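You operate a simulated robot arm through the tools that you are given. There is no shell and no other tool. Be economical: measure what you need, move in short steps, check, and stop when the job is done.

The job below is to be done with a simulated robot arm. You get a single attempt, and the scene is never put back.

## Task
Open the clamp, sand the glue drips off and lift the board to the mat.
Fine: the block put back, the clamp shut again over the empty jig. What is to be rubbed or washed off counts as gone when no trace of it is left.

The check looks at the end state, three seconds after you hand in, the way a careful person would. Anything else that was tipped, shoved, dropped, spilled or broken makes it a failure.

## Robot
A 5-joint arm with a two-finger parallel gripper, fixed in place. Base frame: the origin is at the foot of the arm, x ahead of it, y to its left, z up; the work surface is at about z = 0. Lengths are in cm, angles in rad, forces in N, time in s.
With the tool pointing down near the work surface it reaches from about 26 to 68 cm from the base axis. Its first joint turns from -1.152 to 1.152 rad. The tool tilts only in the upright plane through the base axis and itself; it spins freely about its own axis. Payload 2.9 kg.
Tool frame: the origin (TCP) lies between the finger pads and is the grasp point; the fingertips stand 3 cm ahead of it; z points along the fingers, y is the line along which they close. Largest opening 11 cm; finger width 2, thickness 1; the body of the gripper, 4.8 by 11.2 cm, starts 5.5 cm behind the TCP.
Orientation is that of the tool frame in the base frame, as a unit quaternion [x, y, z, w]. With the fingers straight down and closing along the base's y, the tool's x points along the base's -x, its y along +y and its z along -z.

## Interface
- The arm moves only by the tool send_rows. Its argument "deltas" is a list of rows, each a list of 3 entries, a list of its own where there are three numbers: the gripper command, from -1 (shut) to 1 (fully open), values between in proportion, then the shift along the tool's x, y, z in units of 40 mm (1.0 is 40 mm), then the turn, a rotation vector about the tool's x, y, z in units of 5 degrees (1.0 is 5 degrees). In form: [[gripper, [x, y, z], [ax, ay, az]], ...]. A call has 1 to 8 rows; each row shifts and turns the commanded pose from where the row before left it, along the tool's axes as they then stand. A call with a number of a shift or a turn outside -1 to 1 is refused whole. A row lasts 0.2 s, in which the tool goes at most 5 cm and 0.15 rad; a call with a longer step from one row to the next is refused whole, and so is a gripper value outside its range. Where a pose cannot be reached the arm comes as near as it can. A force on the tool above 90 N (or 10 N above the force at the start of the call, whichever is more), or a blocked arm, ends the call early, and 0.2 s more pass. Each finger travels about 10.8 cm/s and halts on what it meets, pressing with about 41 N; the grip force reading is that of the motor and also rises with nothing between the fingers. The clock runs only during rows and for 0.2 s after the last one: add rows that do not move to give the fingers time. The reply holds the time, the measured pose of the TCP, the force on the tool along the base axes, the opening and the grip force, in the units named above and with some noise, with the torque about the TCP (base axes, N m) and any sound that the robot's microphone picked up.
- Cameras (640 x 400 px; columns grow to the right, rows downward): "scene" is fixed at [4.99, -46.48, 60.88]; the picture's right is [0.63, -0.77, 0.00], its down [-0.42, -0.34, -0.84] and it looks along [0.65, 0.53, -0.54] (base axes); focal length 282 px, centre (320, 200). "wrist" rides on the gripper at [7.2, 1.7, -10.3] in the tool frame; the picture's right is [-0.23, 0.97, 0.00], its down [-0.76, -0.18, -0.62] and it looks along [-0.61, -0.14, 0.78] (tool axes); focal length 222 px, centre (320, 200).
- camera(camera): a new picture of that camera. It takes no simulated time.
- pixel_to_xyz(camera, pixels): for up to 12 pixels [column, row] of the newest picture of that camera ("zoom" is the newest enlarged one), the place [x, y, z] in the base frame of the surface seen there, good to about 0.2 cm. It takes no simulated time.
- inspect(camera, box): a new picture of the part [left, top, right, bottom] of that camera's present view, enlarged. It takes no simulated time.
- hand_in(): hands the job in; it is judged then, once.

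Work in short steps. Measure before you move; look again where a grasp or a placing could have gone wrong, and mend it. You have 80 turns and 34 pictures in all, those below and enlarged ones among them. Open the gripper and draw the arm clear of the work before you hand the job in, unless the task says otherwise; then end with one line.

The tools are called after ">>>" by a JSON object that holds its "op" and its "data". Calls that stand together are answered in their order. send_rows: Moves the arm, as the interface text tells. Its arguments: {"type":"object","properties":{"deltas":{"type":"array","items":{"type":"array"}}},"required":["deltas"]} The other tools are called the same way: camera (camera) takes a picture; pixel_to_xyz (camera, pixels) gives the place of the surface under pixels of a picture; inspect (camera, box) takes an enlarged picture of a part of a camera's view; hand_in () hands the job in.

At the start:

```text
time_s: 0.0
ee_pos: [38.83, 0.08, 47.29]
orientation: [-0.001, 1.0, 0.0, 0.0]
contact_force: [-0.2, 0.6, -0.4]
ft_torque: [0.0, 0.0, -0.01]
grip_width: 11.02
gripper_force: 0.1
```

scene: 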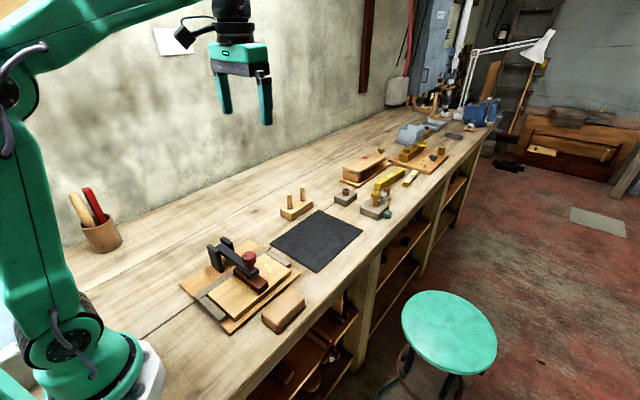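
wrist: 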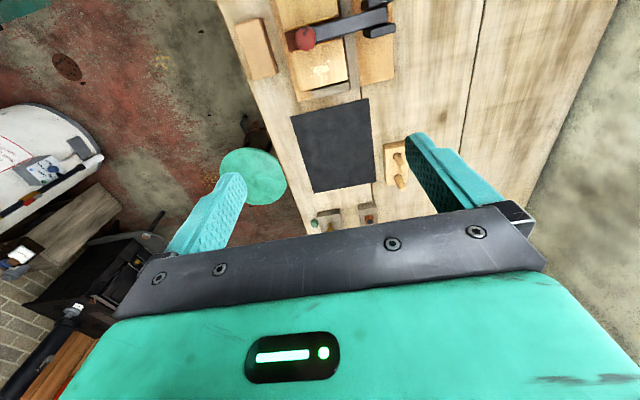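

The scene shows the jig with a clamp around (240,275), a block at (284,311) and a mat at (317,240). I take enlarged looks at the jig from both cameras.

>>> {"op": "inspect", "data": {"camera": "scene", "box": [170, 220, 330, 340]}}

>>> {"op": "inspect", "data": {"camera": "wrist", "box": [220, 0, 420, 125]}}

```text
3.33 times, centred on (250, 280) of scene
```

zoom: 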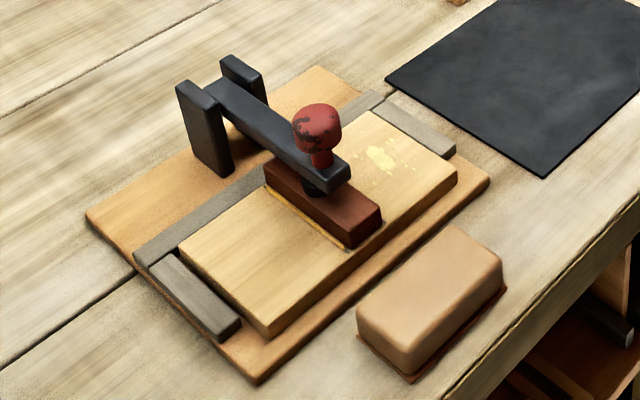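

```text
3.20 times, centred on (320, 62) of wrist
```

zoom: 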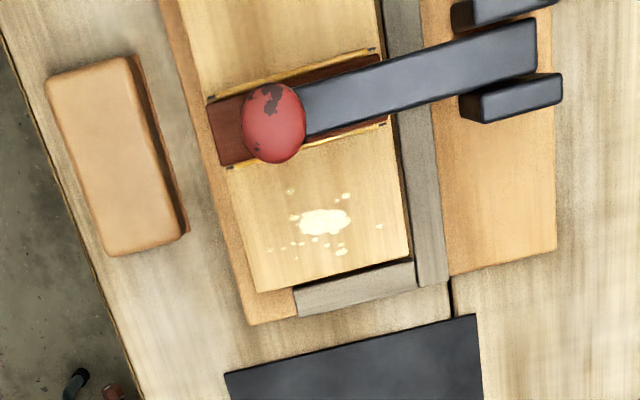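

I see the clamp arm hinged between two posts, a red knob at its free end, and a glue patch at zoom (322,222). I measure those points.

>>> {"op": "pixel_to_xyz", "data": {"camera": "zoom", "pixels": [[272, 120], [330, 110], [520, 45], [510, 95], [322, 222], [225, 150], [385, 60], [254, 290], [408, 258], [215, 30], [110, 150], [165, 150]]}}

>>> {"op": "pixel_to_xyz", "data": {"camera": "scene", "pixels": [[249, 258], [250, 266], [218, 250], [232, 242], [271, 315], [284, 300], [300, 291], [304, 302], [318, 212], [360, 232], [316, 270], [272, 247]]}}

>>> {"op": "pixel_to_xyz", "data": {"camera": "wrist", "pixels": [[291, 117], [367, 99], [376, 181], [314, 192], [240, 25], [262, 18], [278, 73], [252, 79], [256, 50], [395, 150], [330, 90], [355, 85]]}}

```text
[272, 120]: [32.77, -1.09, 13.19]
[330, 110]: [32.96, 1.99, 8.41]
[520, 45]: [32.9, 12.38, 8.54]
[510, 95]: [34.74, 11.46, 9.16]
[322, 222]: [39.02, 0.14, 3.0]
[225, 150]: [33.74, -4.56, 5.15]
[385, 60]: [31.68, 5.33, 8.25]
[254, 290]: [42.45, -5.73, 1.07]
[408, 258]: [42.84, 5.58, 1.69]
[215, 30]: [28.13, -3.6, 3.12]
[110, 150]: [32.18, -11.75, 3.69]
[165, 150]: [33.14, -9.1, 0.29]
```

```text
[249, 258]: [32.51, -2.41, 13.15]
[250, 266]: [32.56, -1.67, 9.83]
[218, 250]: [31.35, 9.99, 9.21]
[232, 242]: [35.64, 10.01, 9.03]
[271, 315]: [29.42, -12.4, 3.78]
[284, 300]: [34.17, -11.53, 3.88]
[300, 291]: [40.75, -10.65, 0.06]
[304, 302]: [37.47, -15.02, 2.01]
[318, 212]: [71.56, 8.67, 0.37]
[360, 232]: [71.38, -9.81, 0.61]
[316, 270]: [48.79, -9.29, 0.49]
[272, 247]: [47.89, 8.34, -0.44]
```

```text
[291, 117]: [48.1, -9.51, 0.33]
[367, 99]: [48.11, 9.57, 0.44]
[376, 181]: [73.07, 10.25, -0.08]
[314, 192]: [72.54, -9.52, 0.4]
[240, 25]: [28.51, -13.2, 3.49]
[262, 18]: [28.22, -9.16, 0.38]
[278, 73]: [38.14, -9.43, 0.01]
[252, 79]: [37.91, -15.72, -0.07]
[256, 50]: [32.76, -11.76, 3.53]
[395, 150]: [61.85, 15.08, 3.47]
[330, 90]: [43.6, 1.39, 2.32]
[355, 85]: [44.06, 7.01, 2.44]
```

The clamp knob is near (32.7,-1.7,12), hinge near y 10.8, z 8. I turn the tool -90° about its axis while coming down, so the fingers close along base x.

>>> {"op": "send_rows", "data": {"deltas": [[1, [0.5, -0.2, 0.5], [0, 0, 0]], [1, [0.5, -0.2, 0.5], [0, 0, 0]], [1, [0.53, 0, 0.5], [0, 0, -1]], [1, [0, 0, 0.5], [0, 0, -1]], [1, [0, 0, 0.5], [0, 0, -1]], [1, [0, 0, 0.5], [0, 0, -1]], [1, [0, 0, 0.5], [0, 0, -1]], [1, [0, 0, 0.5], [0, 0, -1]]]}}

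>>> {"op": "send_rows", "data": {"deltas": [[1, [0, 0, 0.2], [0, 0, -1]], [1, [0, 0, 0.2], [0, 0, -1]], [1, [0, 0, 0.2], [0, 0, -1]], [1, [0, 0, 0.2], [0, 0, -1]], [1, [0, 0, 0], [0, 0, -1]], [1, [0, 0, 0], [0, 0, -1]], [1, [0, 0, 0], [0, 0, -1]], [1, [0, 0, 0], [0, 0, -1]]]}}

>>> {"op": "send_rows", "data": {"deltas": [[1, [0, 0, 0], [0, 0, -1]], [1, [0, 0, 0], [0, 0, -1]], [1, [0, 0, 0], [0, 0, -1]], [1, [0, 0, 0], [0, 0, -1]], [1, [0, 0, 0], [0, 0, 0]]]}}

>>> {"op": "camera", "data": {"camera": "wrist"}}

```text
time_s: 1.8
ee_pos: [32.54, -1.52, 31.02]
orientation: [-0.26, 0.966, 0.0, 0.0]
contact_force: [0.1, -1.3, 0.7]
ft_torque: [0.01, 0.0, 0.0]
grip_width: 10.99
gripper_force: 0.0
```

```text
time_s: 3.6
ee_pos: [32.68, -1.6, 28.08]
orientation: [-0.575, 0.818, 0.0, 0.0]
contact_force: [0.0, 0.5, 0.3]
ft_torque: [-0.02, -0.02, 0.01]
grip_width: 10.98
gripper_force: 0.2
```

```text
time_s: 4.8
ee_pos: [32.62, -1.58, 28.05]
orientation: [-0.707, 0.707, 0.0, 0.0]
contact_force: [-0.4, -0.6, -0.2]
ft_torque: [0.02, 0.02, -0.03]
grip_width: 11.0
gripper_force: 0.0
```

```text
29 pictures are left
```

wrist: 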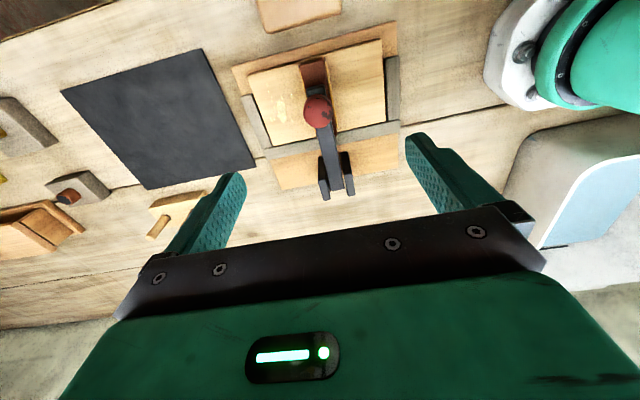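

The view is clear: knob at (318,112), board (250-390, 45-150). I measure the board and fence edges in this picture.

>>> {"op": "pixel_to_xyz", "data": {"camera": "wrist", "pixels": [[252, 76], [271, 142], [384, 118], [378, 42], [393, 85], [300, 142], [257, 125], [318, 112], [316, 70], [335, 185], [310, 15], [300, 155]]}}

>>> {"op": "inspect", "data": {"camera": "wrist", "box": [220, 0, 420, 210]}}

```text
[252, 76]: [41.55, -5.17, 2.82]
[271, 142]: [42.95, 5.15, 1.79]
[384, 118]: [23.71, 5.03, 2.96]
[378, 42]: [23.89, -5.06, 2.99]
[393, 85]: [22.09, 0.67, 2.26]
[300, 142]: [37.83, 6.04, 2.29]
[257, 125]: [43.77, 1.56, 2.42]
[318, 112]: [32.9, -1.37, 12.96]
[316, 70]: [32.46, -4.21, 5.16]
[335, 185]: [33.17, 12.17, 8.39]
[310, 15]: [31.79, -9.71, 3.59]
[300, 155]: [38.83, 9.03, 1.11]
```

```text
1.90 times, centred on (320, 105) of wrist
```

zoom: 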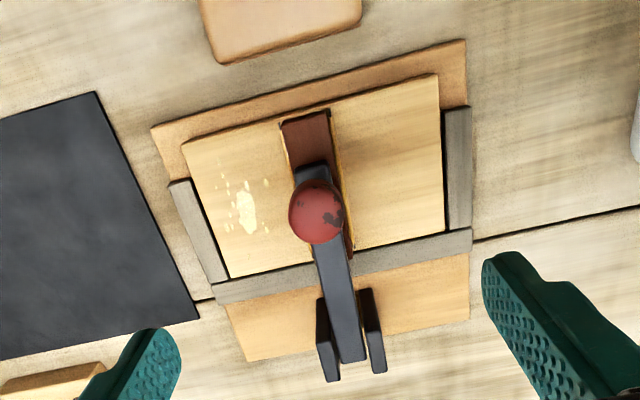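

The board spans x 23.6–42, y -5..5, z 1.1–3.0; fences reach 2.4. I lower over the knob with the fingers straddling it along x, then shut on it.

>>> {"op": "send_rows", "data": {"deltas": [[0.3, [-0.1, -0.05, 0.7], [0, 0, 0]], [0.1, [0, 0, 0.8], [0, 0, 0]], [0.1, [0, 0, 0.8], [0, 0, 0]], [0.1, [0, 0, 0.8], [0, 0, 0]], [0.1, [0, 0, 0.6], [0, 0, 0]], [0.1, [0, 0, 0.33], [0, 0, 0]], [0.1, [0, 0, 0], [0, 0, 0]]]}}

>>> {"op": "send_rows", "data": {"deltas": [[-0.3, [0, 0, 0], [0, 0, 0]], [-1, [0, 0, 0], [0, 0, 0]], [-1, [0, 0, 0], [0, 0, 0]], [-1, [0, 0, 0], [0, 0, 0]]]}}

>>> {"op": "inspect", "data": {"camera": "scene", "box": [150, 180, 350, 340]}}

```text
time_s: 6.4
ee_pos: [32.89, -1.13, 11.92]
orientation: [0.707, -0.707, 0.0, 0.0]
contact_force: [0.2, 0.6, -0.2]
ft_torque: [-0.03, 0.0, -0.01]
grip_width: 6.04
gripper_force: 0.2
```

```text
time_s: 7.4
ee_pos: [32.99, -1.07, 11.96]
orientation: [0.707, -0.707, 0.001, -0.001]
contact_force: [14.3, 2.0, -6.3]
ft_torque: [-0.44, -0.09, -0.03]
grip_width: 3.29
gripper_force: 44.7
```

```text
2.50 times, centred on (250, 260) of scene
```

zoom: 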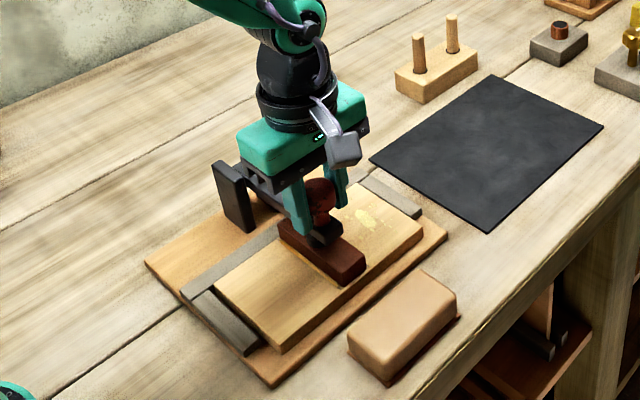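

Gripped at 3.3 cm with a small side load. I lift along the arc about the hinge (y≈11.3, z≈7.7), the first 15° only, to feel it.

>>> {"op": "send_rows", "data": {"deltas": [[-1, [-0.09, -0.04, -0.2], [0, 0, 0]], [-1, [-0.09, 0, -0.19], [0, 0, 0]], [-1, [-0.1, 0, -0.19], [0, 0, 0]], [-1, [-0.1, 0, -0.19], [0, 0, 0]]]}}

```text
time_s: 8.4
ee_pos: [32.97, 0.39, 14.93]
orientation: [0.707, -0.707, 0.0, 0.001]
contact_force: [-0.1, -8.7, -8.3]
ft_torque: [-1.35, 0.02, 0.01]
grip_width: 3.36
gripper_force: 44.6
```

It lifts with about 9 N. I go on along the arc to about 45°.

>>> {"op": "send_rows", "data": {"deltas": [[-1, [-0.14, 0, -0.22], [0, 0, 0]], [-1, [-0.14, 0, -0.22], [0, 0, 0]], [-1, [-0.14, 0, -0.1], [0, 0, 0]], [-1, [-0.14, 0, -0.1], [0, 0, 0]], [-1, [-0.18, 0, -0.12], [0, 0, 0]], [-1, [-0.18, 0, -0.12], [0, 0, 0]], [-1, [-0.35, 0, -0.23], [0, 0, 0]]]}}

>>> {"op": "inspect", "data": {"camera": "scene", "box": [150, 180, 350, 340]}}

```text
time_s: 10.0
ee_pos: [33.07, 5.7, 19.23]
orientation: [0.708, -0.707, -0.002, 0.001]
contact_force: [-13.2, -2.8, -13.2]
ft_torque: [-0.92, 0.0, -0.13]
grip_width: 3.19
gripper_force: 45.8
```

```text
2.50 times, centred on (250, 260) of scene
```

zoom: 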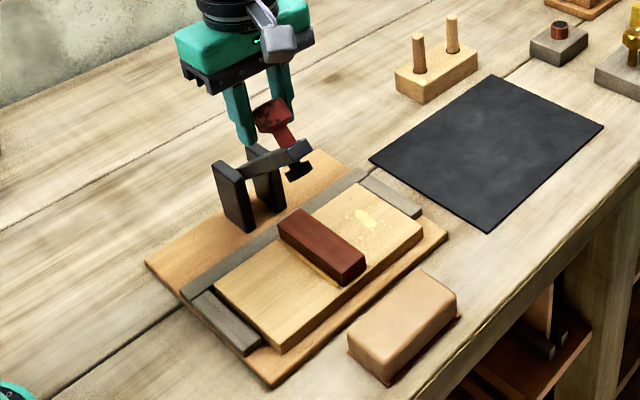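

The arm is at 45°; the brown batten stays on the board (glued there). I carry on over the top to about 90°.

>>> {"op": "send_rows", "data": {"deltas": [[-1, [-0.4, 0.03, -0.15], [0, 0, 0]], [-1, [-0.41, 0, -0.12], [0, 0, 0]], [-1, [-0.42, 0, -0.05], [0, 0, 0]], [-1, [-0.43, 0, 0], [0, 0, 0]], [-1, [-0.42, 0, 0.06], [0, 0, 0]], [-1, [-0.42, 0, 0.11], [0, 0, 0]]]}}

```text
time_s: 11.4
ee_pos: [32.86, 15.62, 20.11]
orientation: [-0.706, 0.708, 0.0, 0.0]
contact_force: [0.2, -0.4, -0.6]
ft_torque: [0.0, 0.01, -0.01]
grip_width: 0.0
gripper_force: 37.8
```

The knob slipped out (width 0). I look at where the clamp arm is now.

>>> {"op": "inspect", "data": {"camera": "scene", "box": [150, 150, 350, 310]}}

```text
2.50 times, centred on (250, 230) of scene
```

zoom: 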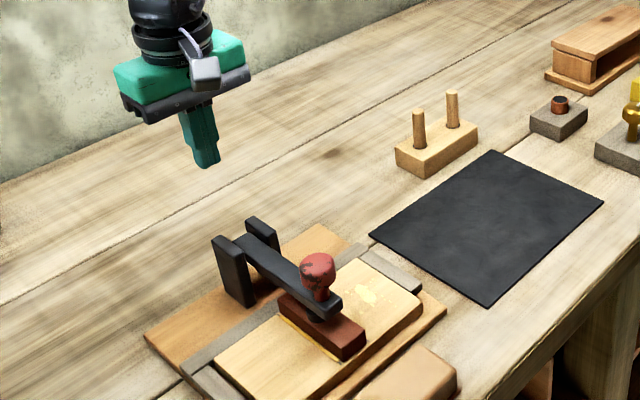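

The arm fell back shut, nothing harmed. The pull at 45° was radially inward, so my radius was too long; I measure the posts and arm end better.

>>> {"op": "pixel_to_xyz", "data": {"camera": "zoom", "pixels": [[214, 240], [232, 240], [240, 300], [218, 290], [250, 218], [272, 236], [250, 240], [242, 236], [285, 275], [325, 312], [318, 262], [320, 335]]}}

>>> {"op": "inspect", "data": {"camera": "scene", "box": [205, 230, 275, 290]}}

```text
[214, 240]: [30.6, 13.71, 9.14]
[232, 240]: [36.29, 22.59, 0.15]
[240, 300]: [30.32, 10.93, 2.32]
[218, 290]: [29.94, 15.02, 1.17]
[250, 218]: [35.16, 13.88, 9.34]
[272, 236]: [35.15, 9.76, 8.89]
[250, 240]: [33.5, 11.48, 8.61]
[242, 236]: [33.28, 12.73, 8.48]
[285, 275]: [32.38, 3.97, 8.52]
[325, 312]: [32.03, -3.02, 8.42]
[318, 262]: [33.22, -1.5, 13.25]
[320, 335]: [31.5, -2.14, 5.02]
```

```text
6.67 times, centred on (240, 260) of scene
```

zoom: 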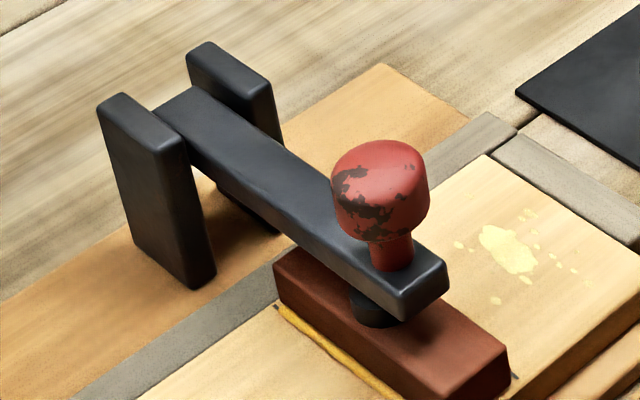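

The readings suggest the pads' twisting friction (1.35 N·m at 45 N grip) was the trouble; the arm itself is light. I go back above the knob and will use a gentle grip this time.

>>> {"op": "send_rows", "data": {"deltas": [[0.1, [0.6, 0, 0], [0, 0, 0]], [0.1, [0.9, 0, 0], [0, 0, 0]], [0.1, [0.9, 0, 0], [0, 0, 0]], [0.1, [0.9, -0.02, 0], [0, 0, 0]], [0.1, [0.9, 0, 0.4], [0, 0, 0]], [0.1, [0, 0, 0.8], [0, 0, 0]], [0.1, [0, 0, 0.85], [0, 0, 0]], [0, [0, 0, 0], [0, 0, 0]]]}}

>>> {"op": "send_rows", "data": {"deltas": [[-0.38, [0, 0, 0], [0, 0, 0]], [-0.42, [0, 0, 0], [0, 0, 0]], [-0.42, [0, 0, 0], [0, 0, 0]]]}}

```text
time_s: 13.2
ee_pos: [32.87, -1.31, 11.89]
orientation: [0.708, -0.707, 0.001, 0.0]
contact_force: [-1.4, -0.5, -0.4]
ft_torque: [0.02, -0.03, 0.05]
grip_width: 5.51
gripper_force: 0.0
```

```text
time_s: 14.0
ee_pos: [32.9, -1.27, 12.15]
orientation: [0.707, -0.707, 0.0, -0.002]
contact_force: [6.2, -0.6, -1.1]
ft_torque: [0.01, -0.01, -0.02]
grip_width: 3.47
gripper_force: 2.8
```

Proportional grip works: 2.8 N now. I recentre in x and tighten a little.

>>> {"op": "send_rows", "data": {"deltas": [[-0.5, [0, -0.04, 0], [0, 0, 0]], [-0.5, [0, 0, 0], [0, 0, 0]]]}}

```text
time_s: 14.6
ee_pos: [33.03, -1.26, 11.99]
orientation: [-0.707, 0.707, 0.001, -0.001]
contact_force: [-10.8, 3.1, 22.6]
ft_torque: [1.1, 0.14, -0.02]
grip_width: 3.33
gripper_force: 45.2
```

That is already full force; I back off to -0.43 and read again.

>>> {"op": "send_rows", "data": {"deltas": [[-0.43, [0, 0.02, 0], [0, 0, 0]], [-0.43, [0, 0, 0], [0, 0, 0]]]}}

```text
time_s: 15.2
ee_pos: [33.02, -1.3, 11.88]
orientation: [0.707, -0.707, -0.001, 0.002]
contact_force: [-17.1, 7.8, 29.1]
ft_torque: [0.64, 0.26, 0.02]
grip_width: 3.32
gripper_force: 44.6
```

Still saturated; I ease to -0.40.

>>> {"op": "send_rows", "data": {"deltas": [[-0.4, [0, 0.02, -0.02], [0, 0, 0]], [-0.4, [0, 0, 0], [0, 0, 0]]]}}

```text
time_s: 15.8
ee_pos: [32.97, -1.2, 11.94]
orientation: [-0.707, 0.707, -0.001, 0.0]
contact_force: [1.8, -0.8, -1.7]
ft_torque: [-0.03, 0.0, -0.02]
grip_width: 3.43
gripper_force: 1.2
```

Light contact (3.43 cm, 1.2 N). I set -0.415 and try a small lift.

>>> {"op": "send_rows", "data": {"deltas": [[-0.415, [0, 0, 0], [0, 0, 0]], [-0.415, [-0.03, 0, -0.1], [0, 0, 0]], [-0.415, [-0.04, 0, -0.1], [0, 0, 0]], [-0.415, [-0.06, 0, -0.15], [0, 0, 0]]]}}

```text
time_s: 16.8
ee_pos: [33.0, -0.8, 13.46]
orientation: [-0.707, 0.707, 0.001, 0.0]
contact_force: [4.3, -1.1, -2.2]
ft_torque: [-0.17, -0.09, 0.0]
grip_width: 3.39
gripper_force: 21.5
```

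Held with little torque now (-0.17 N·m). I continue along the refined arc (hinge y 12, z 7.6, radius 13.9).

>>> {"op": "send_rows", "data": {"deltas": [[-0.415, [-0.1, 0, -0.2], [0, 0, 0]], [-0.415, [-0.11, 0, -0.2], [0, 0, 0]], [-0.415, [-0.14, 0, -0.2], [0, 0, 0]], [-0.415, [-0.15, 0, -0.19], [0, 0, 0]]]}}

>>> {"op": "inspect", "data": {"camera": "scene", "box": [170, 180, 330, 280]}}

```text
time_s: 17.8
ee_pos: [32.91, 1.32, 16.43]
orientation: [-0.707, 0.708, 0.0, 0.0]
contact_force: [0.2, 0.3, 0.0]
ft_torque: [0.03, -0.02, -0.01]
grip_width: 3.2
gripper_force: 0.1
```

```text
4.00 times, centred on (250, 230) of scene
```

zoom: 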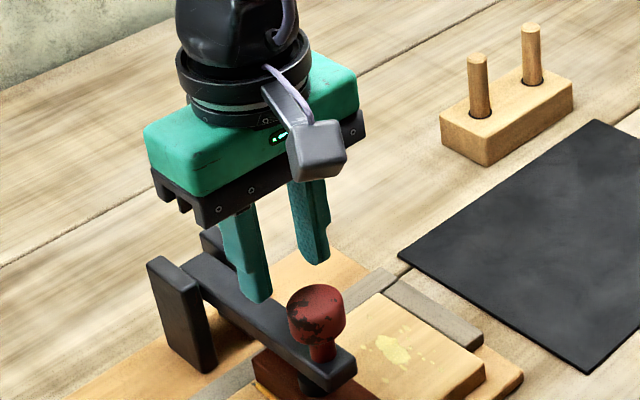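

The light grip slipped; the middle way is a full grip with the knob started at the leading side of the pads and the correct, larger arc. I go back down over it.

>>> {"op": "send_rows", "data": {"deltas": [[0.1, [0, 0, -0.2], [0, 0, 0]], [0.1, [0.4, -0.01, 0], [0, 0, 0]], [0.1, [0.355, 0, 0], [0, 0, 0]], [0.1, [0, 0, 0.5], [0, 0, 0]], [0.1, [0, 0, 0.5], [0, 0, 0]], [0.1, [0, 0, 0.48], [0, 0, 0]], [0.1, [0, 0, 0], [0, 0, 0]]]}}

>>> {"op": "send_rows", "data": {"deltas": [[-0.3, [0, 0, 0], [0, 0, 0]], [-1, [0, 0, 0], [0, 0, 0]], [-1, [0, 0, 0], [0, 0, 0]], [-1, [0, 0, 0], [0, 0, 0]]]}}

>>> {"op": "send_rows", "data": {"deltas": [[-1, [-0.07, 0, -0.19], [0, 0, 0]], [-1, [-0.075, 0, -0.18], [0, 0, 0]], [-1, [-0.1, 0, -0.2], [0, 0, 0]], [-1, [-0.11, 0, -0.2], [0, 0, 0]], [-1, [-0.14, 0, -0.2], [0, 0, 0]], [-1, [-0.15, 0, -0.19], [0, 0, 0]]]}}

```text
time_s: 19.4
ee_pos: [32.87, -1.8, 11.22]
orientation: [-0.707, 0.707, 0.0, 0.001]
contact_force: [-0.4, 0.1, 0.2]
ft_torque: [0.0, 0.02, 0.0]
grip_width: 6.04
gripper_force: 0.0
```

```text
time_s: 20.4
ee_pos: [32.95, -1.91, 11.39]
orientation: [0.707, -0.707, 0.001, 0.0]
contact_force: [9.4, 2.4, -7.6]
ft_torque: [-0.56, -0.04, -0.09]
grip_width: 3.31
gripper_force: 45.0
```

```text
time_s: 21.8
ee_pos: [32.98, 0.7, 15.92]
orientation: [0.707, -0.707, -0.001, 0.002]
contact_force: [-7.1, -16.3, 0.4]
ft_torque: [-1.02, 0.01, 0.03]
grip_width: 3.35
gripper_force: 45.2
```

The arm pushes my tool outward (Fy -16), so I let the next stretch run slightly higher and less far in y.

>>> {"op": "send_rows", "data": {"deltas": [[-1, [-0.1, 0, -0.2], [0, 0, 0]], [-1, [-0.13, 0, -0.2], [0, 0, 0]], [-1, [-0.17, 0, -0.16], [0, 0, 0]], [-1, [-0.18, 0, -0.15], [0, 0, 0]]]}}

```text
time_s: 22.8
ee_pos: [32.97, 3.0, 19.03]
orientation: [-0.707, 0.708, 0.0, 0.0]
contact_force: [-6.6, -10.0, -6.5]
ft_torque: [-1.37, 0.05, 0.02]
grip_width: 3.31
gripper_force: 45.5
```

Radial force is neutral now. I continue the arc another 16°.

>>> {"op": "send_rows", "data": {"deltas": [[-1, [-0.2, 0, -0.14], [0, 0, 0]], [-1, [-0.22, 0, -0.13], [0, 0, 0]], [-1, [-0.22, 0, -0.11], [0, 0, 0]], [-1, [-0.23, 0, -0.09], [0, 0, 0]]]}}

>>> {"op": "inspect", "data": {"camera": "scene", "box": [170, 180, 330, 280]}}

```text
time_s: 23.8
ee_pos: [33.01, 6.51, 20.87]
orientation: [0.707, -0.707, -0.002, 0.001]
contact_force: [-20.4, -12.7, 4.5]
ft_torque: [-1.3, 0.02, 0.1]
grip_width: 3.32
gripper_force: 45.4
```

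```text
4.00 times, centred on (250, 230) of scene
```

zoom: 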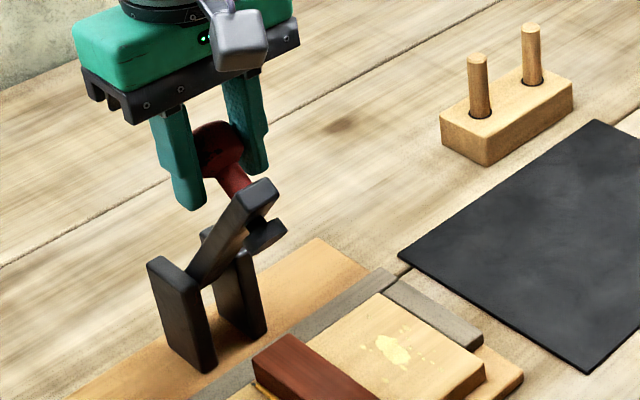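

The knob is well within the pads and the arm is steep. I go on, easing x by 0.15 and keeping the arc slightly higher.

>>> {"op": "send_rows", "data": {"deltas": [[-1, [-0.22, 0.04, -0.1], [0, 0, 0]], [-1, [-0.23, 0, -0.09], [0, 0, 0]], [-1, [-0.24, 0, -0.05], [0, 0, 0]], [-1, [-0.24, 0, -0.03], [0, 0, 0]]]}}

>>> {"op": "send_rows", "data": {"deltas": [[-1, [-0.24, 0, -0.02], [0, 0, 0]], [-1, [-0.24, 0, 0], [0, 0, 0]], [-1, [-0.24, 0, 0.01], [0, 0, 0]], [-1, [-0.24, 0, 0.02], [0, 0, 0]]]}}

>>> {"op": "inspect", "data": {"camera": "scene", "box": [170, 180, 330, 280]}}

```text
time_s: 24.8
ee_pos: [33.02, 10.32, 21.92]
orientation: [-0.707, 0.707, -0.001, 0.001]
contact_force: [-5.2, -9.7, 2.7]
ft_torque: [-1.36, -0.02, 0.03]
grip_width: 3.32
gripper_force: 45.1
```

```text
time_s: 25.8
ee_pos: [33.03, 13.98, 21.75]
orientation: [-0.705, 0.709, -0.001, 0.002]
contact_force: [17.3, -32.8, 10.3]
ft_torque: [-0.31, -0.16, 0.03]
grip_width: 3.36
gripper_force: 45.6
```

```text
4.00 times, centred on (250, 230) of scene
```

zoom: 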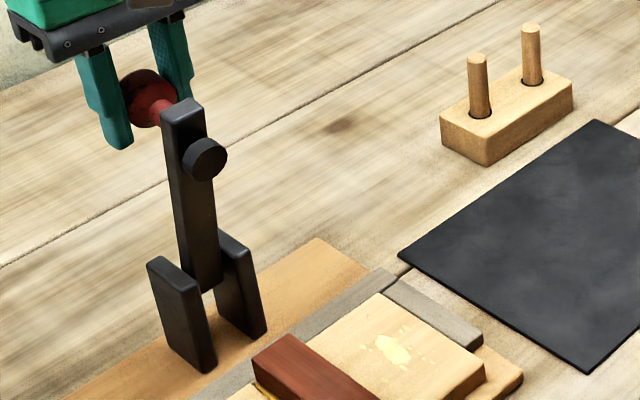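

The bar looks about 8° short of upright, with Fy -33. I nudge two small steps on in +y to see whether this is a stop.

>>> {"op": "send_rows", "data": {"deltas": [[-1, [-0.1, 0, -0.02], [0, 0, 0]], [-1, [-0.1, 0, 0.02], [0, 0, 0]]]}}

```text
time_s: 26.4
ee_pos: [33.0, 14.73, 21.81]
orientation: [-0.706, 0.708, 0.0, 0.001]
contact_force: [22.5, -30.1, 10.3]
ft_torque: [-0.34, -0.2, 0.08]
grip_width: 3.28
gripper_force: 45.0
```

It moves on at constant force. I continue four small steps along the descending arc.

>>> {"op": "send_rows", "data": {"deltas": [[-1, [-0.2, -0.04, 0.02], [0, 0, 0]], [-1, [-0.2, 0, 0.03], [0, 0, 0]], [-1, [-0.15, 0, 0.03], [0, 0, 0]]]}}

>>> {"op": "inspect", "data": {"camera": "scene", "box": [170, 180, 330, 280]}}

```text
time_s: 27.2
ee_pos: [32.99, 17.18, 21.4]
orientation: [0.708, -0.706, 0.001, 0.001]
contact_force: [-0.4, 0.1, -0.3]
ft_torque: [0.01, 0.0, -0.02]
grip_width: 0.01
gripper_force: 37.9
```

```text
4.00 times, centred on (250, 230) of scene
```

zoom: 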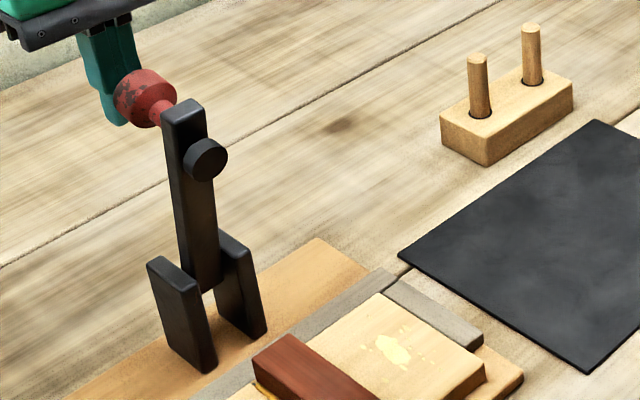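

The clamp now rests upright at its stop and stays. I raise the empty hand straight up and turn it back +90°.

>>> {"op": "send_rows", "data": {"deltas": [[-1, [0, 0, -0.6], [0, 0, 0]], [-1, [0, 0, -0.7], [0, 0, 0]], [-1, [0, 0, -0.7], [0, 0, 0]], [-0.5, [0, 0, -0.5], [0, 0, 1]], [0, [0, 0, 0], [0, 0, 1]], [0.5, [0, 0, 0], [0, 0, 1]], [1, [0, 0, 0], [0, 0, 1]], [1, [0, 0, 0], [0, 0, 1]]]}}

>>> {"op": "send_rows", "data": {"deltas": [[1, [0, 0, 0], [0, 0, 1]], [1, [0, 0, 0], [0, 0, 1]], [1, [0, 0, 0], [0, 0, 1]], [1, [0, 0, 0], [0, 0, 1]], [1, [0, 0, 0], [0, 0, 1]], [1, [0, 0, 0], [0, 0, 1]], [1, [0, 0, 0], [0, 0, 1]], [1, [0, 0, 0], [0, 0, 1]]]}}

>>> {"op": "send_rows", "data": {"deltas": [[1, [0, 0, 0], [0, 0, 1]], [1, [0, 0, 0], [0, 0, 1]], [1, [0, 0, 0], [0, 0, 1]], [1, [0, 0, 0], [0, 0, 1]], [1, [0, 0, 0], [0, 0, 1]], [1, [0, -0.8, 0], [0, 0, 0]], [1, [0, -0.8, 0], [0, 0, 0]], [1, [0, -0.8, 0], [0, 0, 0]]]}}

>>> {"op": "send_rows", "data": {"deltas": [[1, [0, -0.9, 0], [0, 0, 0]], [1, [0, -0.9, 0], [0, 0, 0]], [1, [0, -0.9, 0], [0, 0, 0]], [1, [0, -0.9, 0], [0, 0, 0]], [1, [0, -0.9, 0], [0, 0, 0]], [1, [0, 0, 0.6], [0, 0, 0]], [1, [0, 0, 0.6], [0, 0, 0]], [1, [0, 0, 0], [0, 0, 0]]]}}

>>> {"op": "camera", "data": {"camera": "wrist"}}

```text
time_s: 29.0
ee_pos: [33.13, 17.09, 31.36]
orientation: [-0.536, 0.844, 0.0, 0.001]
contact_force: [0.1, -0.3, 0.2]
ft_torque: [-0.01, -0.02, 0.02]
grip_width: 10.99
gripper_force: 0.0
```

```text
time_s: 30.8
ee_pos: [33.03, 16.97, 31.45]
orientation: [-0.216, 0.976, 0.0, 0.0]
contact_force: [0.5, -0.2, -0.2]
ft_torque: [0.02, 0.0, -0.02]
grip_width: 11.01
gripper_force: 0.0
```

```text
time_s: 32.6
ee_pos: [33.23, 7.5, 31.54]
orientation: [-0.001, 1.0, 0.0, 0.0]
contact_force: [-1.2, -0.2, 0.2]
ft_torque: [0.0, 0.01, -0.03]
grip_width: 10.99
gripper_force: 0.0
```

```text
time_s: 34.4
ee_pos: [33.05, -10.8, 26.6]
orientation: [0.0, 1.0, 0.001, 0.0]
contact_force: [0.8, -0.1, 0.0]
ft_torque: [0.02, 0.01, 0.01]
grip_width: 10.99
gripper_force: 0.1
```

```text
19 pictures are left
```

wrist: 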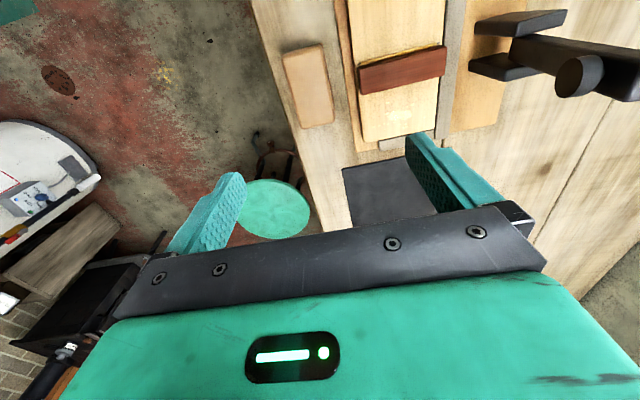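

The block shows at (283-335, 44-128), batten at (400,70), glue at (397,115). I measure the block's corners, the batten edges and the glue.

>>> {"op": "inspect", "data": {"camera": "wrist", "box": [265, 30, 465, 155]}}

>>> {"op": "pixel_to_xyz", "data": {"camera": "wrist", "pixels": [[284, 56], [320, 47], [300, 123], [332, 115], [286, 90], [326, 80], [302, 50], [316, 121], [362, 80], [444, 62], [362, 93], [444, 75]]}}

```text
3.20 times, centred on (365, 92) of wrist
```

zoom: 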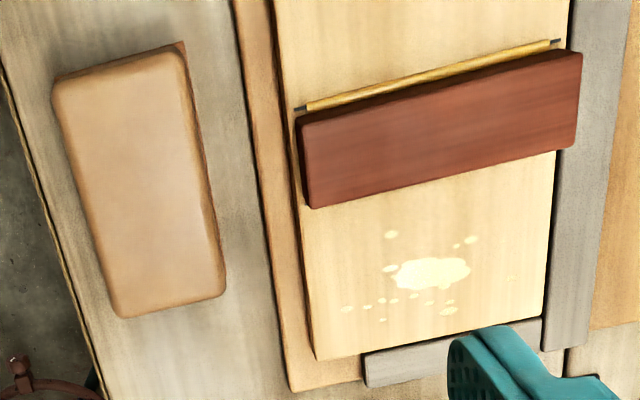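

```text
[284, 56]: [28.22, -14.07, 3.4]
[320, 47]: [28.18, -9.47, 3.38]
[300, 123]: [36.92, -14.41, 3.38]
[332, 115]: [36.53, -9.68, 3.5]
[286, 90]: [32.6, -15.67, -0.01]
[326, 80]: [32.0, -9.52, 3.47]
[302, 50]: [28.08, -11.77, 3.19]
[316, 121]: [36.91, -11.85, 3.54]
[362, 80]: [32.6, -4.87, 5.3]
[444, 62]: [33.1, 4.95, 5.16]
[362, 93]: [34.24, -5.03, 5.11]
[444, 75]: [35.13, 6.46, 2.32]
```

The block spans x 28–37, y about -14.7..-9.3, top 3.5, square to the axes. I lower over its centre (32.6,-12.0) with a 7 cm opening.

>>> {"op": "send_rows", "data": {"deltas": [[0.6, [0.11, -0.3, 0.9], [0, 0, 0]], [0.27, [0, 0, 1], [0, 0, 0]], [0.27, [0, 0, 1], [0, 0, 0]], [0.27, [0, 0, 1], [0, 0, 0]], [0.27, [0, 0, 0.7], [0, 0, 0]], [0.27, [0, 0, 0.6], [0, 0, 0]], [0.27, [0, 0, 0.37], [0, 0, 0]], [0.27, [0, 0, 0], [0, 0, 0]]]}}

>>> {"op": "inspect", "data": {"camera": "scene", "box": [210, 250, 370, 350]}}

```text
time_s: 36.2
ee_pos: [32.63, -11.78, 4.36]
orientation: [0.0, 1.0, 0.0, 0.001]
contact_force: [1.0, -0.7, -0.2]
ft_torque: [0.02, 0.02, 0.03]
grip_width: 7.0
gripper_force: 0.1
```

```text
4.00 times, centred on (290, 300) of scene
```

zoom: 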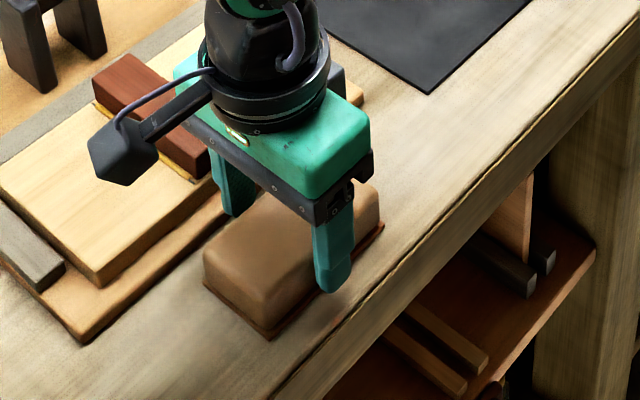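

The fingers straddle the block well. I close and lift straight.

>>> {"op": "send_rows", "data": {"deltas": [[0, [0, 0, 0], [0, 0, 0]], [-0.5, [0, 0, 0], [0, 0, 0]], [-1, [0, 0, 0], [0, 0, 0]], [-1, [0, 0, 0], [0, 0, 0]]]}}

>>> {"op": "send_rows", "data": {"deltas": [[-1, [0, 0, -0.3], [0, 0, 0]], [-1, [0, 0, -0.6], [0, 0, 0]], [-1, [0, 0, -0.6], [0, 0, 0]], [-1, [0, 0, 0], [0, 0, 0]]]}}

```text
time_s: 37.2
ee_pos: [32.39, -11.58, 4.35]
orientation: [0.0, 1.0, 0.0, 0.001]
contact_force: [0.0, 0.4, 0.3]
ft_torque: [-0.01, 0.03, 0.01]
grip_width: 5.73
gripper_force: 40.7
```

```text
time_s: 38.2
ee_pos: [32.55, -11.62, 10.4]
orientation: [0.0, 1.0, 0.0, 0.0]
contact_force: [-1.2, 0.2, -1.1]
ft_torque: [0.0, 0.01, 0.01]
grip_width: 5.72
gripper_force: 41.3
```

Held at 5.7 cm. I carry the block over the glue, to x≈40.2, y≈-1.2, then lower toward the board (contact expected at TCP z≈7.35).

>>> {"op": "send_rows", "data": {"deltas": [[-1, [-0.65, 0, 0], [0, 0, 0]], [-1, [-0.65, 0, 0], [0, 0, 0]], [-1, [-0.62, 0.6, 0], [0, 0, 0]], [-1, [0, 0.7, 0], [0, 0, 0]], [-1, [0, 0.7, 0], [0, 0, 0]], [-1, [0, 0.6, 0], [0, 0, 0]], [-1, [0, 0, 0.5], [0, 0, 0]], [-1, [0, 0, 0.1], [0, 0, 0]]]}}

>>> {"op": "inspect", "data": {"camera": "scene", "box": [190, 210, 350, 310]}}

```text
time_s: 40.0
ee_pos: [40.31, -1.17, 7.98]
orientation: [0.001, 1.0, 0.0, 0.001]
contact_force: [0.1, 0.2, -1.7]
ft_torque: [0.02, 0.04, -0.03]
grip_width: 5.72
gripper_force: 41.7
```

```text
4.00 times, centred on (270, 260) of scene
```

zoom: 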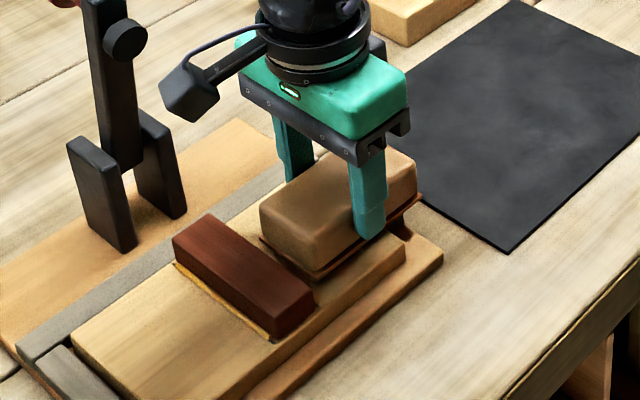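

The block hangs level just above the board and clear of the batten. I lower gently to contact.

>>> {"op": "send_rows", "data": {"deltas": [[-1, [0, 0, 0.1], [0, 0, 0]], [-1, [0, 0, 0.04], [0, 0, 0]], [-1, [0, 0, 0.03], [0, 0, 0]], [-1, [0, 0, 0], [0, 0, 0]]]}}

```text
time_s: 41.0
ee_pos: [40.22, -1.26, 7.27]
orientation: [0.0, 1.0, -0.001, 0.0]
contact_force: [-2.1, 0.3, 7.4]
ft_torque: [-0.03, 0.42, 0.0]
grip_width: 5.7
gripper_force: 41.0
```

Contact at about 7 N. I rub with y strokes and a little x, and read.

>>> {"op": "send_rows", "data": {"deltas": [[-1, [0, 0.35, 0], [0, 0, 0]], [-1, [0, 0.35, 0], [0, 0, 0]], [-1, [0.05, -0.4, 0], [0, 0, 0]], [-1, [0.05, -0.4, 0], [0, 0, 0]], [-1, [0, -0.4, 0], [0, 0, 0]], [-1, [0, 0.4, 0], [0, 0, 0]], [-1, [-0.1, 0.4, 0], [0, 0, 0]], [-1, [0, 0.1, 0], [0, 0, 0]]]}}

>>> {"op": "send_rows", "data": {"deltas": [[-1, [0, 0.3, 0], [0, 0, 0]], [-1, [0, 0, 0], [0, 0, 0]], [-1, [0.1, -0.4, 0], [0, 0, 0]], [-1, [0, -0.4, 0], [0, 0, 0]], [-1, [0, -0.4, 0], [0, 0, 0]], [-1, [0, 0.4, 0], [0, 0, 0]], [-1, [0, 0.4, 0], [0, 0, 0]], [-1, [0, 0.4, 0], [0, 0, 0]]]}}

>>> {"op": "send_rows", "data": {"deltas": [[-1, [0, -0.4, 0], [0, 0, 0]], [-1, [-0.1, -0.4, 0], [0, 0, 0]], [-1, [0, -0.4, 0], [0, 0, 0]], [-1, [0, 0.4, 0], [0, 0, 0]], [-1, [0, 0.4, 0], [0, 0, 0]], [-1, [0, 0, -0.5], [0, 0, 0]], [-1, [0, -0.8, -0.5], [0, 0, 0]], [-1, [0, -0.8, 0], [0, 0, 0]]]}}

>>> {"op": "inspect", "data": {"camera": "scene", "box": [190, 210, 350, 310]}}

```text
time_s: 42.8
ee_pos: [40.38, 0.24, 7.35]
orientation: [0.0, 1.0, 0.0, 0.0]
contact_force: [-1.6, -13.1, 28.6]
ft_torque: [-0.62, -0.01, -0.04]
grip_width: 5.7
gripper_force: 40.7
```

```text
time_s: 44.6
ee_pos: [39.8, 1.47, 7.31]
orientation: [0.001, 1.0, 0.0, 0.0]
contact_force: [1.1, -11.3, 25.1]
ft_torque: [-0.49, -0.3, -0.1]
grip_width: 5.73
gripper_force: 41.3
```

```text
time_s: 46.4
ee_pos: [40.11, -6.4, 11.14]
orientation: [0.0, 1.0, 0.0, -0.001]
contact_force: [-1.0, 0.0, -1.5]
ft_torque: [0.02, 0.0, 0.0]
grip_width: 5.72
gripper_force: 40.8
```

```text
4.00 times, centred on (270, 260) of scene
```

zoom: 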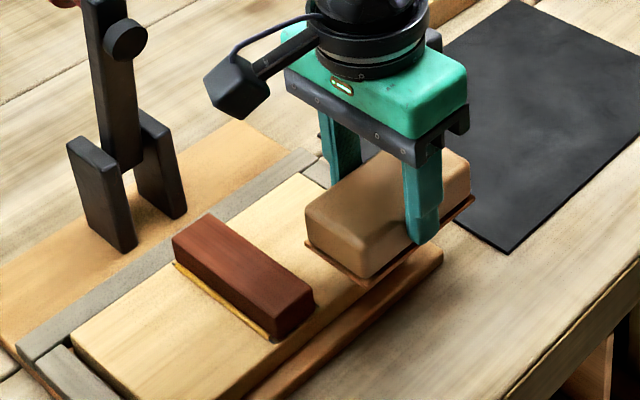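

The board looks clean from here but the block hides part. I draw back above the block's place, higher, and look with the wrist camera.

>>> {"op": "send_rows", "data": {"deltas": [[-1, [0, -0.7, -0.4], [0, 0, 0]], [-1, [0.5, -0.62, -0.5], [0, 0, 0]], [-1, [0.7, 0, -0.5], [0, 0, 0]], [-1, [0.7, 0, -0.5], [0, 0, 0]], [-1, [0, 0, -0.5], [0, 0, 0]], [-1, [0, 0, 0], [0, 0, 0]]]}}

>>> {"op": "inspect", "data": {"camera": "wrist", "box": [300, 20, 500, 145]}}

```text
time_s: 47.8
ee_pos: [32.58, -11.93, 20.75]
orientation: [0.001, 1.0, 0.0, 0.0]
contact_force: [0.0, 0.4, -0.9]
ft_torque: [0.03, 0.06, -0.02]
grip_width: 5.72
gripper_force: 40.9
```

```text
3.20 times, centred on (400, 82) of wrist
```

zoom: 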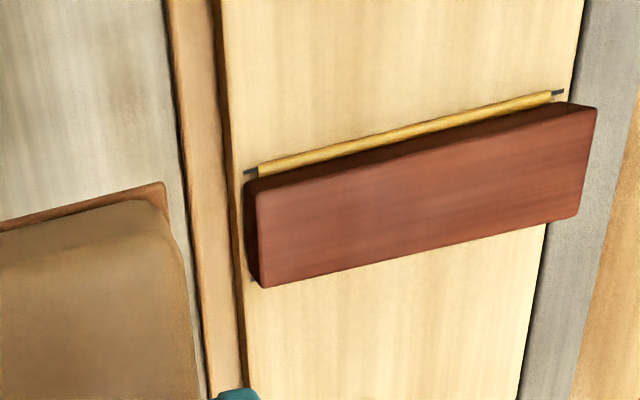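

No trace in what is visible. I put the block back on its spot: net commanded shifts show it is right above, 16.5 cm up.

>>> {"op": "send_rows", "data": {"deltas": [[-1, [-0.02, 0.02, 0.8], [0, 0, 0]], [-1, [0, 0, 0.9], [0, 0, 0]], [-1, [0, 0, 0.9], [0, 0, 0]], [-1, [0, 0, 0.8], [0, 0, 0]], [-1, [0, 0, 0.4], [0, 0, 0]], [-1, [0, 0, 0.2], [0, 0, 0]], [-1, [0, 0, 0.1], [0, 0, 0]], [-1, [0, 0, 0], [0, 0, 0]]]}}

```text
time_s: 49.6
ee_pos: [32.79, -11.67, 4.63]
orientation: [0.001, 1.0, 0.0, 0.001]
contact_force: [-0.4, -0.8, -1.5]
ft_torque: [-0.01, 0.03, -0.01]
grip_width: 5.73
gripper_force: 41.0
```

Just above the bench; I lower the last few millimetres.

>>> {"op": "send_rows", "data": {"deltas": [[-1, [0.03, 0, 0.04], [0, 0, 0]], [-1, [0, 0, 0.03], [0, 0, 0]], [-1, [0, 0, 0], [0, 0, 0]]]}}

```text
time_s: 50.4
ee_pos: [32.65, -11.77, 4.25]
orientation: [0.0, 1.0, 0.001, 0.001]
contact_force: [-4.8, 3.0, 23.2]
ft_torque: [0.2, -0.07, 0.09]
grip_width: 5.71
gripper_force: 40.9
```

The block rests on the bench (23 N). I ease up, open to 7 cm and rise away.

>>> {"op": "send_rows", "data": {"deltas": [[-1, [0, 0, -0.04], [0, 0, 0]], [0.15, [0, 0, 0], [0, 0, 0]], [0.27, [0, 0, 0], [0, 0, 0]], [0.27, [0, 0, 0], [0, 0, 0]], [0.27, [0, 0, -0.6], [0, 0, 0]], [0.27, [0, 0, -1], [0, 0, 0]], [1, [0, 0.4, -1], [0, 0, 0]], [1, [0, 0.8, -1], [0, 0, 0]]]}}

>>> {"op": "send_rows", "data": {"deltas": [[1, [0.3, 0.7, -0.6], [0, 0, 0]], [1, [0, 0.7, 0], [0, 0, 0]], [1, [0, 0, 0], [0, 0, 0]]]}}

>>> {"op": "camera", "data": {"camera": "wrist"}}

>>> {"op": "inspect", "data": {"camera": "wrist", "box": [220, 20, 420, 145]}}

```text
refused: row 8 steps farther than a row can; nothing moved
```

```text
time_s: 50.9
ee_pos: [31.9, -9.11, 7.11]
orientation: [0.012, 1.0, -0.003, 0.013]
contact_force: [-22.4, -81.4, 11.8]
ft_torque: [-1.99, 0.71, 0.99]
grip_width: 6.58
gripper_force: 0.1
stopped in row 2: the force on the tool passed its limit at 94 N (the readings are from after the stop); the commanded pose is now the measured one
```

```text
13 pictures are left
```

wrist: 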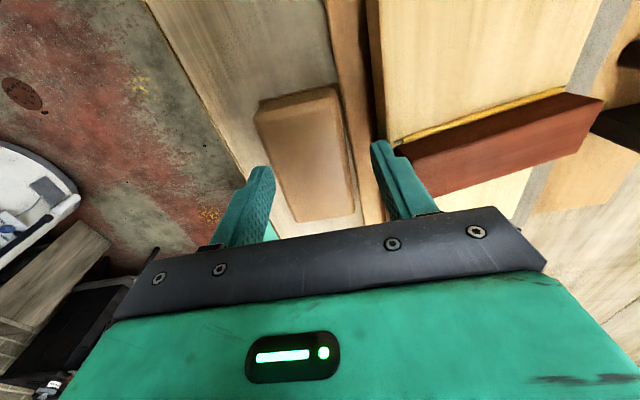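

```text
3.20 times, centred on (320, 82) of wrist
```

zoom: 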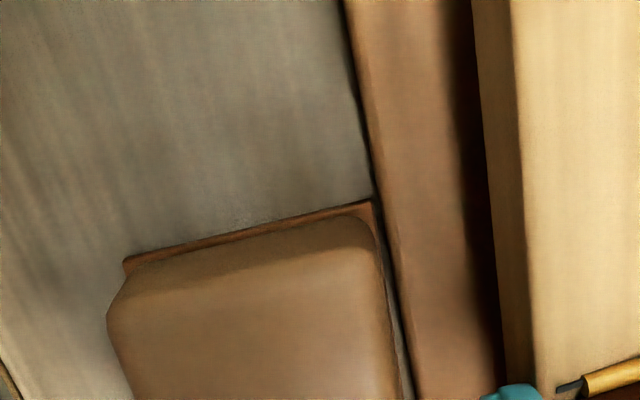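

My first call was refused and the second ran from the wrong state: it dragged the block toward the jig and a finger now presses the batten end (Fy -81). I back off slightly in -y, then rise straight up.

>>> {"op": "send_rows", "data": {"deltas": [[0.2, [0, -0.12, -0.05], [0, 0, 0]], [0.2, [0, -0.05, -0.15], [0, 0, 0]], [0.2, [0, 0, -0.5], [0, 0, 0]], [0.2, [0, 0, -0.9], [0, 0, 0]], [0.2, [0, 0, -0.9], [0, 0, 0]], [0.2, [0, 0, -0.9], [0, 0, 0]]]}}

```text
time_s: 52.3
ee_pos: [31.72, -9.42, 20.69]
orientation: [0.007, 1.0, -0.003, 0.011]
contact_force: [0.0, -0.4, 0.0]
ft_torque: [-0.01, 0.02, -0.02]
grip_width: 6.6
gripper_force: 0.0
```

Free. I rise a little further and look at the jig, block and board with both cameras.

>>> {"op": "send_rows", "data": {"deltas": [[1, [0, 0.3, -0.8], [0, 0, 0]], [1, [0, 0.3, -0.8], [0, 0, 0]], [1, [0, 0, 0], [0, 0, 0]]]}}

>>> {"op": "inspect", "data": {"camera": "wrist", "box": [240, 10, 496, 170]}}

>>> {"op": "pixel_to_xyz", "data": {"camera": "zoom", "pixels": [[100, 100], [200, 300], [300, 150], [350, 300], [450, 100], [400, 250], [150, 200], [250, 100], [520, 200], [580, 150], [300, 350], [420, 330]]}}

```text
time_s: 53.1
ee_pos: [31.5, -6.84, 27.06]
orientation: [0.007, 1.0, -0.002, 0.01]
contact_force: [-0.1, 0.3, 1.5]
ft_torque: [-0.01, -0.02, -0.02]
grip_width: 11.01
gripper_force: 0.1
```

```text
2.50 times, centred on (368, 90) of wrist
```

zoom: 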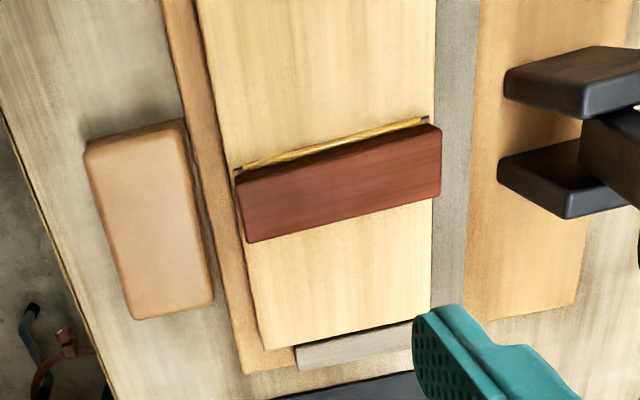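

```text
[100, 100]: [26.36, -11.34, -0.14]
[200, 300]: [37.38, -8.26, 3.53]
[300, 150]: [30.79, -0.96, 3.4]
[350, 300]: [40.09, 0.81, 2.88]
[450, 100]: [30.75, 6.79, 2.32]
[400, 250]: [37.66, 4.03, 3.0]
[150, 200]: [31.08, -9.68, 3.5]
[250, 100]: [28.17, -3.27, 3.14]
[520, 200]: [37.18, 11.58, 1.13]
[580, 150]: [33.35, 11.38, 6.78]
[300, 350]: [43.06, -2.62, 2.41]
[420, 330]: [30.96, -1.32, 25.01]
```

The glue is entirely gone, board and batten are in place. I measure the shifted block and the jig edges.

>>> {"op": "pixel_to_xyz", "data": {"camera": "zoom", "pixels": [[92, 152], [178, 128], [208, 297], [138, 314], [187, 122], [215, 300], [195, 150], [240, 365], [237, 160], [265, 340], [425, 310], [435, 20]]}}

>>> {"op": "inspect", "data": {"camera": "scene", "box": [180, 210, 340, 330]}}

```text
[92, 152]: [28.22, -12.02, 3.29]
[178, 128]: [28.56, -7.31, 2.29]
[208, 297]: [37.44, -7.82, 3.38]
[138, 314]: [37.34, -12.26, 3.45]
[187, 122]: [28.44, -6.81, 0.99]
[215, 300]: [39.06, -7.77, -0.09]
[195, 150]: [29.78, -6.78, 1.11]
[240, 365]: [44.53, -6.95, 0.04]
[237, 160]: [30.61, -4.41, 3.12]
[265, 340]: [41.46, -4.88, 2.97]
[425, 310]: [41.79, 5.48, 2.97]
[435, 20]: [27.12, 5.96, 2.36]
```

```text
3.33 times, centred on (260, 270) of scene
```

zoom: 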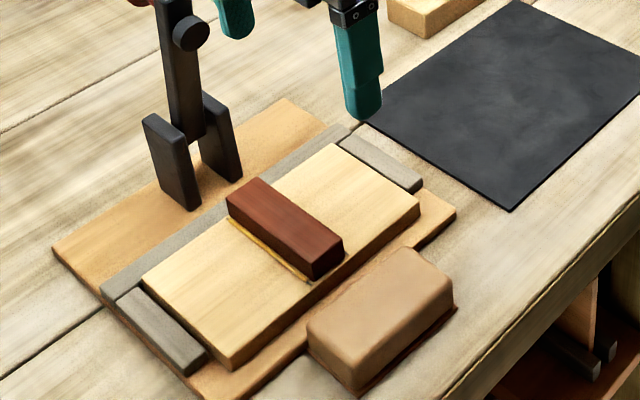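

The block slid about 2.1 cm to +y, now touching the jig edge. I fix the tiny tool tilt and move above it (32.85,-9.78) at height, to regrip and put it back.

>>> {"op": "send_rows", "data": {"deltas": [[0.6, [-0.34, -0.3, 0], [0, 0.23, -0.16]], [0.164, [0, -0.435, 0.5], [0, 0, 0]], [0.164, [0, 0, 0.9], [0, 0, 0]], [0.164, [0, 0, 0.9], [0, 0, 0]], [0.164, [0, 0, 0.6], [0, 0, 0]], [0.164, [0, 0, 0], [0, 0, 0]]]}}

```text
time_s: 54.5
ee_pos: [32.98, -9.95, 15.15]
orientation: [0.0, 1.0, -0.001, 0.002]
contact_force: [-0.1, -0.3, -0.6]
ft_torque: [0.0, -0.02, 0.04]
grip_width: 6.39
gripper_force: 0.0
```

Aligned within noise. I nudge +0.1 in y and lower to TCP z≈4.5, slowly at the end.

>>> {"op": "send_rows", "data": {"deltas": [[0.164, [0.02, 0.03, 0.8], [0, 0, 0]], [0.164, [0, 0, 0.8], [0, 0, 0]], [0.164, [0, 0, 0.4], [0, 0, 0]], [0.164, [0, 0, 0.3], [0, 0, 0]], [0.164, [0, 0, 0.2], [0, 0, 0]], [0.164, [0, 0, 0.13], [0, 0, 0]], [0.164, [0, 0, 0], [0, 0, 0]]]}}

```text
time_s: 56.1
ee_pos: [32.96, -9.94, 4.9]
orientation: [0.0, 1.0, -0.001, 0.002]
contact_force: [0.1, 0.3, -0.2]
ft_torque: [-0.01, 0.0, -0.01]
grip_width: 6.38
gripper_force: 0.0
```

No contact; I lower 0.4 cm more and close on the block.

>>> {"op": "send_rows", "data": {"deltas": [[0.164, [0, 0, 0.1], [0, 0, 0]], [0.164, [0, 0, 0], [0, 0, 0]], [0, [0, 0, 0], [0, 0, 0]], [-1, [0, 0, 0], [0, 0, 0]], [-1, [0, 0, 0], [0, 0, 0]]]}}

```text
time_s: 57.3
ee_pos: [32.77, -9.93, 4.44]
orientation: [0.0, 1.0, 0.0, 0.001]
contact_force: [0.2, 1.3, 0.6]
ft_torque: [0.02, -0.01, -0.02]
grip_width: 5.75
gripper_force: 40.8
```

Gripped (5.75). I lift 1.2 cm, shift -1.75 cm in y and -0.3 in x, and lower again.

>>> {"op": "send_rows", "data": {"deltas": [[-1, [0, 0, -0.3], [0, 0, 0]], [-1, [0.04, -0.22, 0], [0, 0, 0]], [-1, [0.04, -0.22, 0], [0, 0, 0]], [-1, [0, 0, 0.2], [0, 0, 0]], [-1, [0, 0, 0.08], [0, 0, 0]], [-1, [0, 0, 0.03], [0, 0, 0]], [-1, [0, 0, 0], [0, 0, 0]]]}}

```text
time_s: 58.9
ee_pos: [32.46, -11.59, 4.53]
orientation: [0.0, 1.0, -0.001, 0.002]
contact_force: [0.9, 0.1, -1.1]
ft_torque: [-0.04, 0.01, 0.03]
grip_width: 5.7
gripper_force: 41.2
```

Still hanging; a touch further down to contact.

>>> {"op": "send_rows", "data": {"deltas": [[-1, [0, 0, 0.03], [0, 0, 0]], [-1, [0, 0, 0.02], [0, 0, 0]], [-1, [0, 0, 0], [0, 0, 0]]]}}

```text
time_s: 59.7
ee_pos: [32.5, -11.68, 4.32]
orientation: [0.001, 1.0, -0.001, 0.002]
contact_force: [-13.5, -2.6, 36.0]
ft_torque: [0.03, 0.29, -0.28]
grip_width: 5.75
gripper_force: 41.1
```

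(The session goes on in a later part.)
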